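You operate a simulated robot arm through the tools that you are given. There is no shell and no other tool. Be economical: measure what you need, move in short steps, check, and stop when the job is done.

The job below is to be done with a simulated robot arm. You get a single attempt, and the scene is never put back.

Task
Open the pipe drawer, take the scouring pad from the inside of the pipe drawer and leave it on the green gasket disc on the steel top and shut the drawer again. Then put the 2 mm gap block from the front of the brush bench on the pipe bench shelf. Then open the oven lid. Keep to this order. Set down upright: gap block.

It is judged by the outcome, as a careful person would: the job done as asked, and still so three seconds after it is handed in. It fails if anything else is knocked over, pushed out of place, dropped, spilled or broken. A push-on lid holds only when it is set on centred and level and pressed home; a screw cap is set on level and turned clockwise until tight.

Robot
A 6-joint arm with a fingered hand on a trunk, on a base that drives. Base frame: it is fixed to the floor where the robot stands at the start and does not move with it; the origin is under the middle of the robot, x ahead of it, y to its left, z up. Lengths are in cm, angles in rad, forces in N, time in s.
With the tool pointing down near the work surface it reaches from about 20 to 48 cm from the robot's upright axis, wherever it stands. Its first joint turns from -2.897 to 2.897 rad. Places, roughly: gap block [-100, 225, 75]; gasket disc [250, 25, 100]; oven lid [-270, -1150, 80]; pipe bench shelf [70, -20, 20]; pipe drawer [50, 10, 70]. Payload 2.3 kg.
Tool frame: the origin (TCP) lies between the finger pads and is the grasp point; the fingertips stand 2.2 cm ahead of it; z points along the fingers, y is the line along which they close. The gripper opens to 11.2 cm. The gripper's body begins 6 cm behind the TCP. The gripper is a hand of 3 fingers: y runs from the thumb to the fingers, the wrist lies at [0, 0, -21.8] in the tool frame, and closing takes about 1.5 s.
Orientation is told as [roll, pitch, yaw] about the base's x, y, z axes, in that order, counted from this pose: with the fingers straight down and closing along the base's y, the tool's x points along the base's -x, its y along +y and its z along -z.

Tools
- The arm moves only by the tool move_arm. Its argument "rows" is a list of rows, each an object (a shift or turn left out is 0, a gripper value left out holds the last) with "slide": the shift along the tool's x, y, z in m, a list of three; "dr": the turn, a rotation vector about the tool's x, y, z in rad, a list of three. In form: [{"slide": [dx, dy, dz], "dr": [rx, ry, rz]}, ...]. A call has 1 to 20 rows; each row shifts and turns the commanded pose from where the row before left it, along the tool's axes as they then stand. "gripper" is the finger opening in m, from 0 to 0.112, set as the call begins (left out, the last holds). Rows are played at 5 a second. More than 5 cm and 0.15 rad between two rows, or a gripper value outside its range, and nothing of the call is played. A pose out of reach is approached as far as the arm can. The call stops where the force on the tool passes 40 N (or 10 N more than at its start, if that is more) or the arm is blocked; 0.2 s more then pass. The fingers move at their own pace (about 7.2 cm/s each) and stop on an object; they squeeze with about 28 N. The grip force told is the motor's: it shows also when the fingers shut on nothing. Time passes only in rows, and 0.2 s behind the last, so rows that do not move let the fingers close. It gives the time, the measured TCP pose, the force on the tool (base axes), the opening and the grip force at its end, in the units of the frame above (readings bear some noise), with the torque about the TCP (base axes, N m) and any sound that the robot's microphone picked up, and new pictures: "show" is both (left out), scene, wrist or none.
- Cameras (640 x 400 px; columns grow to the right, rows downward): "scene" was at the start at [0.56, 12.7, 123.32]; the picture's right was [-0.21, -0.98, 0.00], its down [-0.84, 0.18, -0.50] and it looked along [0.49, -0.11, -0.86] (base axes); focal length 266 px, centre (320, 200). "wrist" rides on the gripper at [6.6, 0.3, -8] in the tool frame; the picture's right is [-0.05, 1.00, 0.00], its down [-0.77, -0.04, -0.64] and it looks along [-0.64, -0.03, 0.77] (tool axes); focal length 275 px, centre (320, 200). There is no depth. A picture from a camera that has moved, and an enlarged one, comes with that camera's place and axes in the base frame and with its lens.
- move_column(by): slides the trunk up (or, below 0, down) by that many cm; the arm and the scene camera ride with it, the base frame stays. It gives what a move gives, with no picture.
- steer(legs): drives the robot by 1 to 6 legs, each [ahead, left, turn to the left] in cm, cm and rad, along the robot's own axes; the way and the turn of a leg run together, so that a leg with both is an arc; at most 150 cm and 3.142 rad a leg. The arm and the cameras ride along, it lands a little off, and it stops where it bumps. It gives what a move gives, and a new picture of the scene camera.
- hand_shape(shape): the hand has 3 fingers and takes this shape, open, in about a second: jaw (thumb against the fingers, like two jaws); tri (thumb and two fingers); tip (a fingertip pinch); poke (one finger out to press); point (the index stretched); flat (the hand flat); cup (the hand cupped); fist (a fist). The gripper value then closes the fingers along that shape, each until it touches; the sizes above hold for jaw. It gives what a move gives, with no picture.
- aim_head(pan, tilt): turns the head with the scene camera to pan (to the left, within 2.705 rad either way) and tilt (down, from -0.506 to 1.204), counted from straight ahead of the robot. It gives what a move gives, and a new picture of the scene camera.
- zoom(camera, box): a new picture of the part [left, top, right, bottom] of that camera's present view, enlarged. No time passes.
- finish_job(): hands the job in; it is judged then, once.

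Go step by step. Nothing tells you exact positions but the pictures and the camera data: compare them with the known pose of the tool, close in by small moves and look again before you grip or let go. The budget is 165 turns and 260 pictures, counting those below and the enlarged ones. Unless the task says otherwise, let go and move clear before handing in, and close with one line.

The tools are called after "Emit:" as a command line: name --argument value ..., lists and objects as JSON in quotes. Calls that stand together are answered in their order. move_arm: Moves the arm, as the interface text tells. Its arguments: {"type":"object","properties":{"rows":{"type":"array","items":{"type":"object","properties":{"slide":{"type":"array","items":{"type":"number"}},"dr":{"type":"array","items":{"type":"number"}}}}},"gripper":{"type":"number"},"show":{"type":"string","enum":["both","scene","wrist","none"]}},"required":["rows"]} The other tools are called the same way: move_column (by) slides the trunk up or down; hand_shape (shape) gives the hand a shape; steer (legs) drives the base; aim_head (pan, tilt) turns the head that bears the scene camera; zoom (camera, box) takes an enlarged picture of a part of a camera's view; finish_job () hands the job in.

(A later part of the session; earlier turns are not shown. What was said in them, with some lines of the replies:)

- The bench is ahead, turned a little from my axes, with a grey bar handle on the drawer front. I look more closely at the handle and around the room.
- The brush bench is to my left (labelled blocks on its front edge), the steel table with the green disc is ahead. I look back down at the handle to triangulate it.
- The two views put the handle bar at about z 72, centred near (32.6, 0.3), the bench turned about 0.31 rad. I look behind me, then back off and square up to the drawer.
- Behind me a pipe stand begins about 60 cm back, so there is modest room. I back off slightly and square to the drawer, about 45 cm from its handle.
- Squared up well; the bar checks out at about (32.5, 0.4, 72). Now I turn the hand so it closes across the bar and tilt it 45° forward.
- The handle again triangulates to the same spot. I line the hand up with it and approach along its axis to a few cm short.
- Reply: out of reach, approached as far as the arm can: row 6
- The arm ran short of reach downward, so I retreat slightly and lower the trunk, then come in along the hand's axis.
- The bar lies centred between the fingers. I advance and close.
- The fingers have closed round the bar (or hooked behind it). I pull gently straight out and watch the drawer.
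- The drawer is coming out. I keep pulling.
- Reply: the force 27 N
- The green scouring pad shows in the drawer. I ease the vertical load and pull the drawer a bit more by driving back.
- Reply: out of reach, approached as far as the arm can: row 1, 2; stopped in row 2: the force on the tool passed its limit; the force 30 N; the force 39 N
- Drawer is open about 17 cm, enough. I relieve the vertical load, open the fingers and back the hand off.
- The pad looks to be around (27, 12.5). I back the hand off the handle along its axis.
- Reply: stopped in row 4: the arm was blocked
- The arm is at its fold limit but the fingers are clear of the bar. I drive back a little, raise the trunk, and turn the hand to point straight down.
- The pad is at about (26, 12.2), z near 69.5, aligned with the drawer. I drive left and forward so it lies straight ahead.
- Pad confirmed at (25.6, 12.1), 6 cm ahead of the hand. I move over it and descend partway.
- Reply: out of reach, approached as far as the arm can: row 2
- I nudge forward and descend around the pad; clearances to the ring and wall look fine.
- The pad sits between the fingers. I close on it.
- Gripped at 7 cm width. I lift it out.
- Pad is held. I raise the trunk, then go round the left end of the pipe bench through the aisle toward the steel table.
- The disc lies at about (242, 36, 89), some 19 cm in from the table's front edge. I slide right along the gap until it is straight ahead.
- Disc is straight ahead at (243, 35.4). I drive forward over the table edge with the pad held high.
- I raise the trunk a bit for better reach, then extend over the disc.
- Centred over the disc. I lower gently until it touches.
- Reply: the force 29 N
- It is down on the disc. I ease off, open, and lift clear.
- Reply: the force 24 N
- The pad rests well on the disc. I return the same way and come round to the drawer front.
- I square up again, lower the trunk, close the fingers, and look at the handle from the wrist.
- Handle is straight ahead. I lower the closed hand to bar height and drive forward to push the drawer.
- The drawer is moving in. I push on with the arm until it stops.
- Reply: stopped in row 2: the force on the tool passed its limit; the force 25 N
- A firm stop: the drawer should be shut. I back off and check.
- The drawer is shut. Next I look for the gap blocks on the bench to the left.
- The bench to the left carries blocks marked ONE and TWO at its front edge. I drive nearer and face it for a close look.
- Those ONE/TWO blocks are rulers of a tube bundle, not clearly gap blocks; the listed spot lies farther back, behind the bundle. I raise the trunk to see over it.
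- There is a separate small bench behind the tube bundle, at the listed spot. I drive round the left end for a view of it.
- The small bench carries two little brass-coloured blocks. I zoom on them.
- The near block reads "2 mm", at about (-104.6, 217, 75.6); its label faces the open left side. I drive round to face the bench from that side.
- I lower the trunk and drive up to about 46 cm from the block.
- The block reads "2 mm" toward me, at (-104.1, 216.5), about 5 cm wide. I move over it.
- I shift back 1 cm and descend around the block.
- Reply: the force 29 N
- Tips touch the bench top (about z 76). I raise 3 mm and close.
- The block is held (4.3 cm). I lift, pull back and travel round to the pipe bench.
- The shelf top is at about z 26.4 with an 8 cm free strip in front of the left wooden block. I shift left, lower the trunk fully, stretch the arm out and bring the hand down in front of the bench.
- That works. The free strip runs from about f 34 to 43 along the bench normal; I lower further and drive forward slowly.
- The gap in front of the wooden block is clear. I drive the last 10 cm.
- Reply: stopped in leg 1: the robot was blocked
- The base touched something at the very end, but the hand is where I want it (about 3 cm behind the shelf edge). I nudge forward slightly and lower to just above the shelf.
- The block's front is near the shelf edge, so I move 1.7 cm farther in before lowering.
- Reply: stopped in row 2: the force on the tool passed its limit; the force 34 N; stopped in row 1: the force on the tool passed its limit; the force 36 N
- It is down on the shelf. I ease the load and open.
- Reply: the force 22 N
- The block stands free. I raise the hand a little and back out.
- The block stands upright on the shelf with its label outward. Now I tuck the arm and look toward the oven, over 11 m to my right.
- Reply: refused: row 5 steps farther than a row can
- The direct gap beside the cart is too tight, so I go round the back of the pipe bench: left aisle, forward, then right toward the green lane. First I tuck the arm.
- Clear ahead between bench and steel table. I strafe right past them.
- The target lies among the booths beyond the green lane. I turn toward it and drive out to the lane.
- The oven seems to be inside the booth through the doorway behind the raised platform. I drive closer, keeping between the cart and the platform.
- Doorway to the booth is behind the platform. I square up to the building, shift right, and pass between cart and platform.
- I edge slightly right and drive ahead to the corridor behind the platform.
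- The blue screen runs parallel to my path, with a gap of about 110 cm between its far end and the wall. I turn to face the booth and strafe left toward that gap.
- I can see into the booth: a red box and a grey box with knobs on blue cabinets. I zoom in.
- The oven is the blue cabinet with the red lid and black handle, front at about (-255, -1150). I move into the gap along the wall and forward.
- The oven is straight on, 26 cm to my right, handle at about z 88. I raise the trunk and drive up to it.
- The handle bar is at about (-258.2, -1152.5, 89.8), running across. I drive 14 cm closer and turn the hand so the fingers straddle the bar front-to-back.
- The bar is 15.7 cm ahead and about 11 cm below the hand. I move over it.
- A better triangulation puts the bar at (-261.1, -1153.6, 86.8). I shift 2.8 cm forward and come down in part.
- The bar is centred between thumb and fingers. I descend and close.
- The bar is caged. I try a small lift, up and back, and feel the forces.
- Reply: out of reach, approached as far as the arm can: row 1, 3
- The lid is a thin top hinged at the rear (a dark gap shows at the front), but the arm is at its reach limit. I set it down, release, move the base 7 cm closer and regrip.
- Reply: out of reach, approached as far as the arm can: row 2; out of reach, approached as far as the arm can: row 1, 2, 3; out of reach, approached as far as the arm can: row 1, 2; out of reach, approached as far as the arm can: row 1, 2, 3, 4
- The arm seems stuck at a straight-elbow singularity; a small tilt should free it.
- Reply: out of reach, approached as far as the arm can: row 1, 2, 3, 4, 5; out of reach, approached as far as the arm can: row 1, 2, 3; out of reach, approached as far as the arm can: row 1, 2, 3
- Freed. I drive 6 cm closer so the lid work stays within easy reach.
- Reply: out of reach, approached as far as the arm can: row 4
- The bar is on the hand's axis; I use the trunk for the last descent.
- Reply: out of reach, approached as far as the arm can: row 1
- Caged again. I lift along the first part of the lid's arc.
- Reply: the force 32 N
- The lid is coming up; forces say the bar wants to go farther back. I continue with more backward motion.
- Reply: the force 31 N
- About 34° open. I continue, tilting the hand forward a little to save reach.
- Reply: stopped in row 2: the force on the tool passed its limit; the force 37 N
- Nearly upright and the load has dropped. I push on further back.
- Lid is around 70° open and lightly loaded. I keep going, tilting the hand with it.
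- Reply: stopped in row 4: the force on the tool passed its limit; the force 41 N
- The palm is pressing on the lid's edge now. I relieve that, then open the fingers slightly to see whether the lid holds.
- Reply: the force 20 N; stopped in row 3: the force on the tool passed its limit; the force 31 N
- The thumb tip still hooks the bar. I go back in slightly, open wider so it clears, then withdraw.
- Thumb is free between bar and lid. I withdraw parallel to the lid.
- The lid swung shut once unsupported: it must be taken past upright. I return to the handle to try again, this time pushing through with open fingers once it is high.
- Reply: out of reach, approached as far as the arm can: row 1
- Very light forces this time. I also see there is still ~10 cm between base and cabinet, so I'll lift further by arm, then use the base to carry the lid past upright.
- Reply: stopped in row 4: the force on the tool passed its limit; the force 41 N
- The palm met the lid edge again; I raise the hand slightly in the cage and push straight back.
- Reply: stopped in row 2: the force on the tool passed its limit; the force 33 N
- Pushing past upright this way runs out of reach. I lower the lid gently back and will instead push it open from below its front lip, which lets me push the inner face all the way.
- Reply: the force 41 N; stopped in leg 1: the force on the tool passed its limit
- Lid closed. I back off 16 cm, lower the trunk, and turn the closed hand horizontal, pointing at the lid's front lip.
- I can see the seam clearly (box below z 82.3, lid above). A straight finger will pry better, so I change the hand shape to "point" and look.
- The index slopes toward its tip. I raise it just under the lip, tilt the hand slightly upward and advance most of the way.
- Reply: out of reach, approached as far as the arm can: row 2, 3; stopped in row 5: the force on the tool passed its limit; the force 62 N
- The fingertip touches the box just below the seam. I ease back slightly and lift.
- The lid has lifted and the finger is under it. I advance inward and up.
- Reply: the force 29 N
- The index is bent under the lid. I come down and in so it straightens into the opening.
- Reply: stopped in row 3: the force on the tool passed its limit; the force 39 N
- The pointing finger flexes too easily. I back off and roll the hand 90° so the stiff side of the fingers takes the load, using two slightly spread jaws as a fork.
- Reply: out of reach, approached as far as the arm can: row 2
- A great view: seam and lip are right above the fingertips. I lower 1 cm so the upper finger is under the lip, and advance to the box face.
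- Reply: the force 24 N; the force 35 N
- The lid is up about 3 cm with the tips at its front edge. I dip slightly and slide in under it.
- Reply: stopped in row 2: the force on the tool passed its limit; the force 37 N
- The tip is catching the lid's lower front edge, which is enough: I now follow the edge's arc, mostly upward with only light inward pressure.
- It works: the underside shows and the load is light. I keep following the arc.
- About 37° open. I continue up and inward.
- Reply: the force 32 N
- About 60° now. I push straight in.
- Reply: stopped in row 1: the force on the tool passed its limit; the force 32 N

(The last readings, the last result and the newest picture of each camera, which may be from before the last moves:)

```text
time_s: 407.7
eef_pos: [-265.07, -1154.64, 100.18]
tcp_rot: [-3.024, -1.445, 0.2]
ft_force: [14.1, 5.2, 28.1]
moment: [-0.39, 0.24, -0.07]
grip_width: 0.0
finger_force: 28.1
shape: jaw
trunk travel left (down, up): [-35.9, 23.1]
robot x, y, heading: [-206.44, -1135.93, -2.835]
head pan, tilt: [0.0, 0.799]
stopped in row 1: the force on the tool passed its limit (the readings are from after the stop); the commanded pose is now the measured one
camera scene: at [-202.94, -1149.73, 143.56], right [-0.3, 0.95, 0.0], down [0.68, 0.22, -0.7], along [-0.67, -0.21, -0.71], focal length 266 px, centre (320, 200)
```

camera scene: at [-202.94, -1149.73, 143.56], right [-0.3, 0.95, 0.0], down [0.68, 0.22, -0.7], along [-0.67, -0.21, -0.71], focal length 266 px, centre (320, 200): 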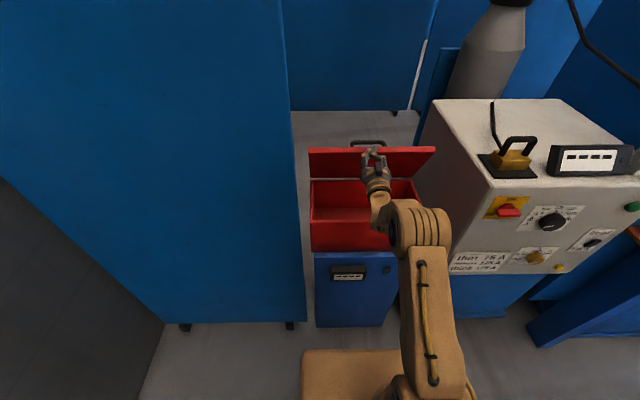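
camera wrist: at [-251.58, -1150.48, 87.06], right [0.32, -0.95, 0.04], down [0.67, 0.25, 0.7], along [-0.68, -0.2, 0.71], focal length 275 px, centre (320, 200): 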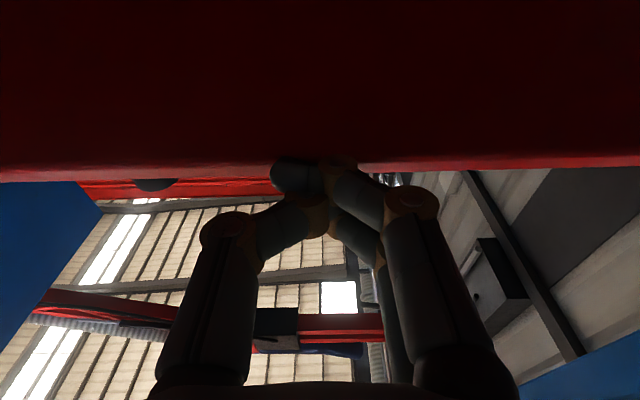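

The lid edge is lodged between the fingers and wants to go higher; I relieve upward and follow the arc.

Emit:
move_arm --rows '[{"slide": [-0.009, 0, 0.003]}, {"slide": [-0.007, 0, 0.009]}, {"slide": [-0.005, 0, 0.01]}, {"slide": [-0.004, 0, 0.011]}, {"slide": [-0.003, 0, 0.011]}]' --show "scene"

```text
time_s: 408.9
eef_pos: [-269.59, -1156.15, 102.67]
tcp_rot: [-3.015, -1.463, 0.192]
ft_force: [0.2, 1.4, -0.2]
moment: [0.0, 0.01, 0.02]
grip_width: 0.02
finger_force: 27.6
shape: jaw
trunk travel left (down, up): [-35.9, 23.1]
robot x, y, heading: [-206.09, -1135.9, -2.836]
head pan, tilt: [0.0, 0.799]
camera scene: at [-203.91, -1150.1, 143.52], right [-0.3, 0.95, 0.0], down [0.68, 0.22, -0.7], along [-0.66, -0.21, -0.72], focal length 266 px, centre (320, 200)
```

scene: 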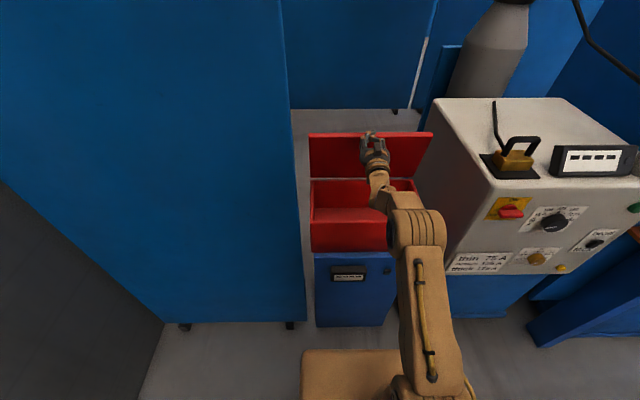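

The force has vanished and the lid stands upright or beyond. I push a bit more to be sure.

Emit:
move_arm --rows '[{"slide": [0, 0, 0.012]}, {"slide": [0, 0, 0.012]}, {"slide": [0.002, 0, 0.012]}, {"slide": [0.003, 0, 0.012]}]' --show "scene"

```text
time_s: 409.9
eef_pos: [-274.22, -1157.74, 102.6]
tcp_rot: [-3.014, -1.461, 0.192]
ft_force: [-1.0, 0.1, 0.5]
moment: [0.03, -0.04, 0.02]
grip_width: 0.0
finger_force: 28.7
shape: jaw
trunk travel left (down, up): [-35.9, 23.1]
robot x, y, heading: [-206.45, -1136.38, -2.831]
head pan, tilt: [0.0, 0.799]
camera scene: at [-203.92, -1150.09, 143.52], right [-0.3, 0.95, 0.0], down [0.68, 0.22, -0.7], along [-0.66, -0.21, -0.72], focal length 266 px, centre (320, 200)
```

scene: 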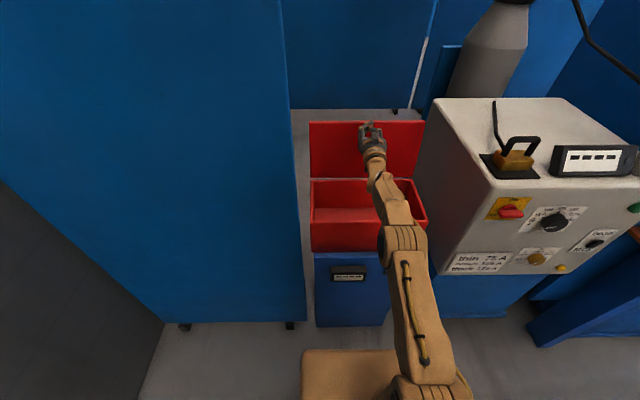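

The lid has gone over backwards freely. I withdraw and check that it stays.

Emit:
move_arm --rows '[{"slide": [0, 0, -0.04]}, {"slide": [0, 0, -0.04]}, {"slide": [-0.01, 0, -0.04]}, {"slide": [-0.02, 0, -0.04]}, {"slide": [-0.02, 0, -0.04]}, {}]' --show "scene"

```text
time_s: 411.3
eef_pos: [-254.65, -1151.35, 105.41]
tcp_rot: [-3.022, -1.462, 0.199]
ft_force: [-0.5, -0.2, 0.7]
moment: [0.02, 0.01, 0.0]
grip_width: 0.0
finger_force: 28.3
shape: jaw
trunk travel left (down, up): [-35.9, 23.1]
robot x, y, heading: [-206.4, -1136.19, -2.83]
head pan, tilt: [0.0, 0.799]
camera scene: at [-203.92, -1150.1, 143.52], right [-0.3, 0.95, 0.0], down [0.68, 0.22, -0.7], along [-0.66, -0.21, -0.72], focal length 266 px, centre (320, 200)
```

scene: 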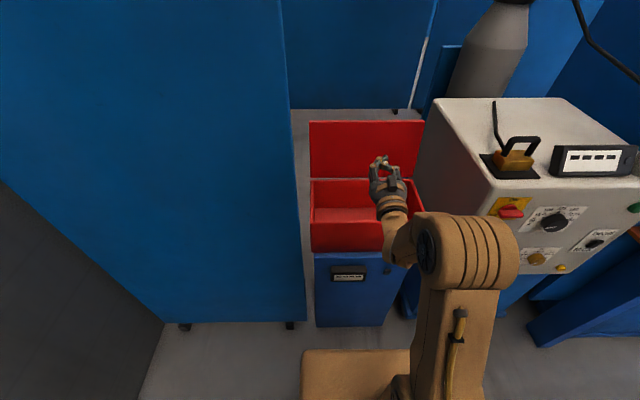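

The lid stays fully open on its own. I back the robot clear and take a last look.

Emit:
steer --legs '[[-25, 0, 0]]'

```text
time_s: 413.1
eef_pos: [-230.66, -1143.56, 105.39]
tcp_rot: [-3.022, -1.462, 0.194]
ft_force: [0.2, 0.2, 0.4]
moment: [-0.01, -0.02, -0.02]
grip_width: 0.01
finger_force: 28.0
shape: jaw
trunk travel left (down, up): [-35.9, 23.1]
robot x, y, heading: [-182.3, -1128.54, -2.832]
head pan, tilt: [0.0, 0.799]
camera scene: at [-179.83, -1142.43, 143.52], right [-0.3, 0.95, 0.0], down [0.68, 0.22, -0.7], along [-0.67, -0.21, -0.72], focal length 266 px, centre (320, 200)
```

scene: 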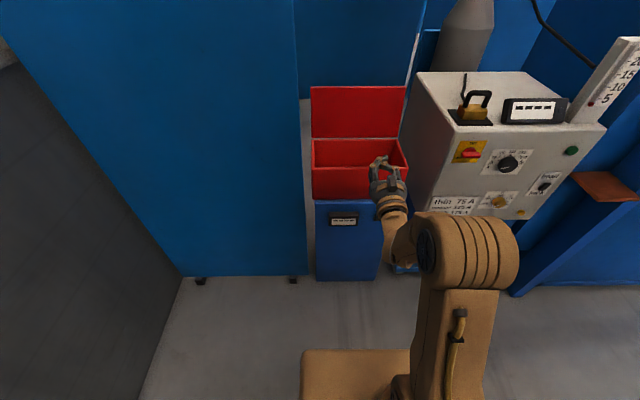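

The oven lid stands open by itself and the robot is clear of it, so I hand the job in.

Emit:
finish_job

```text
The job is handed in.
```

In order: the scouring pad is on the green gasket disc and the pipe drawer is shut, the 2 mm gap block stands upright on the pipe bench shelf, and the oven lid is open and staying open. On earlier tries the lid dropped shut once, with no damage that I could see.
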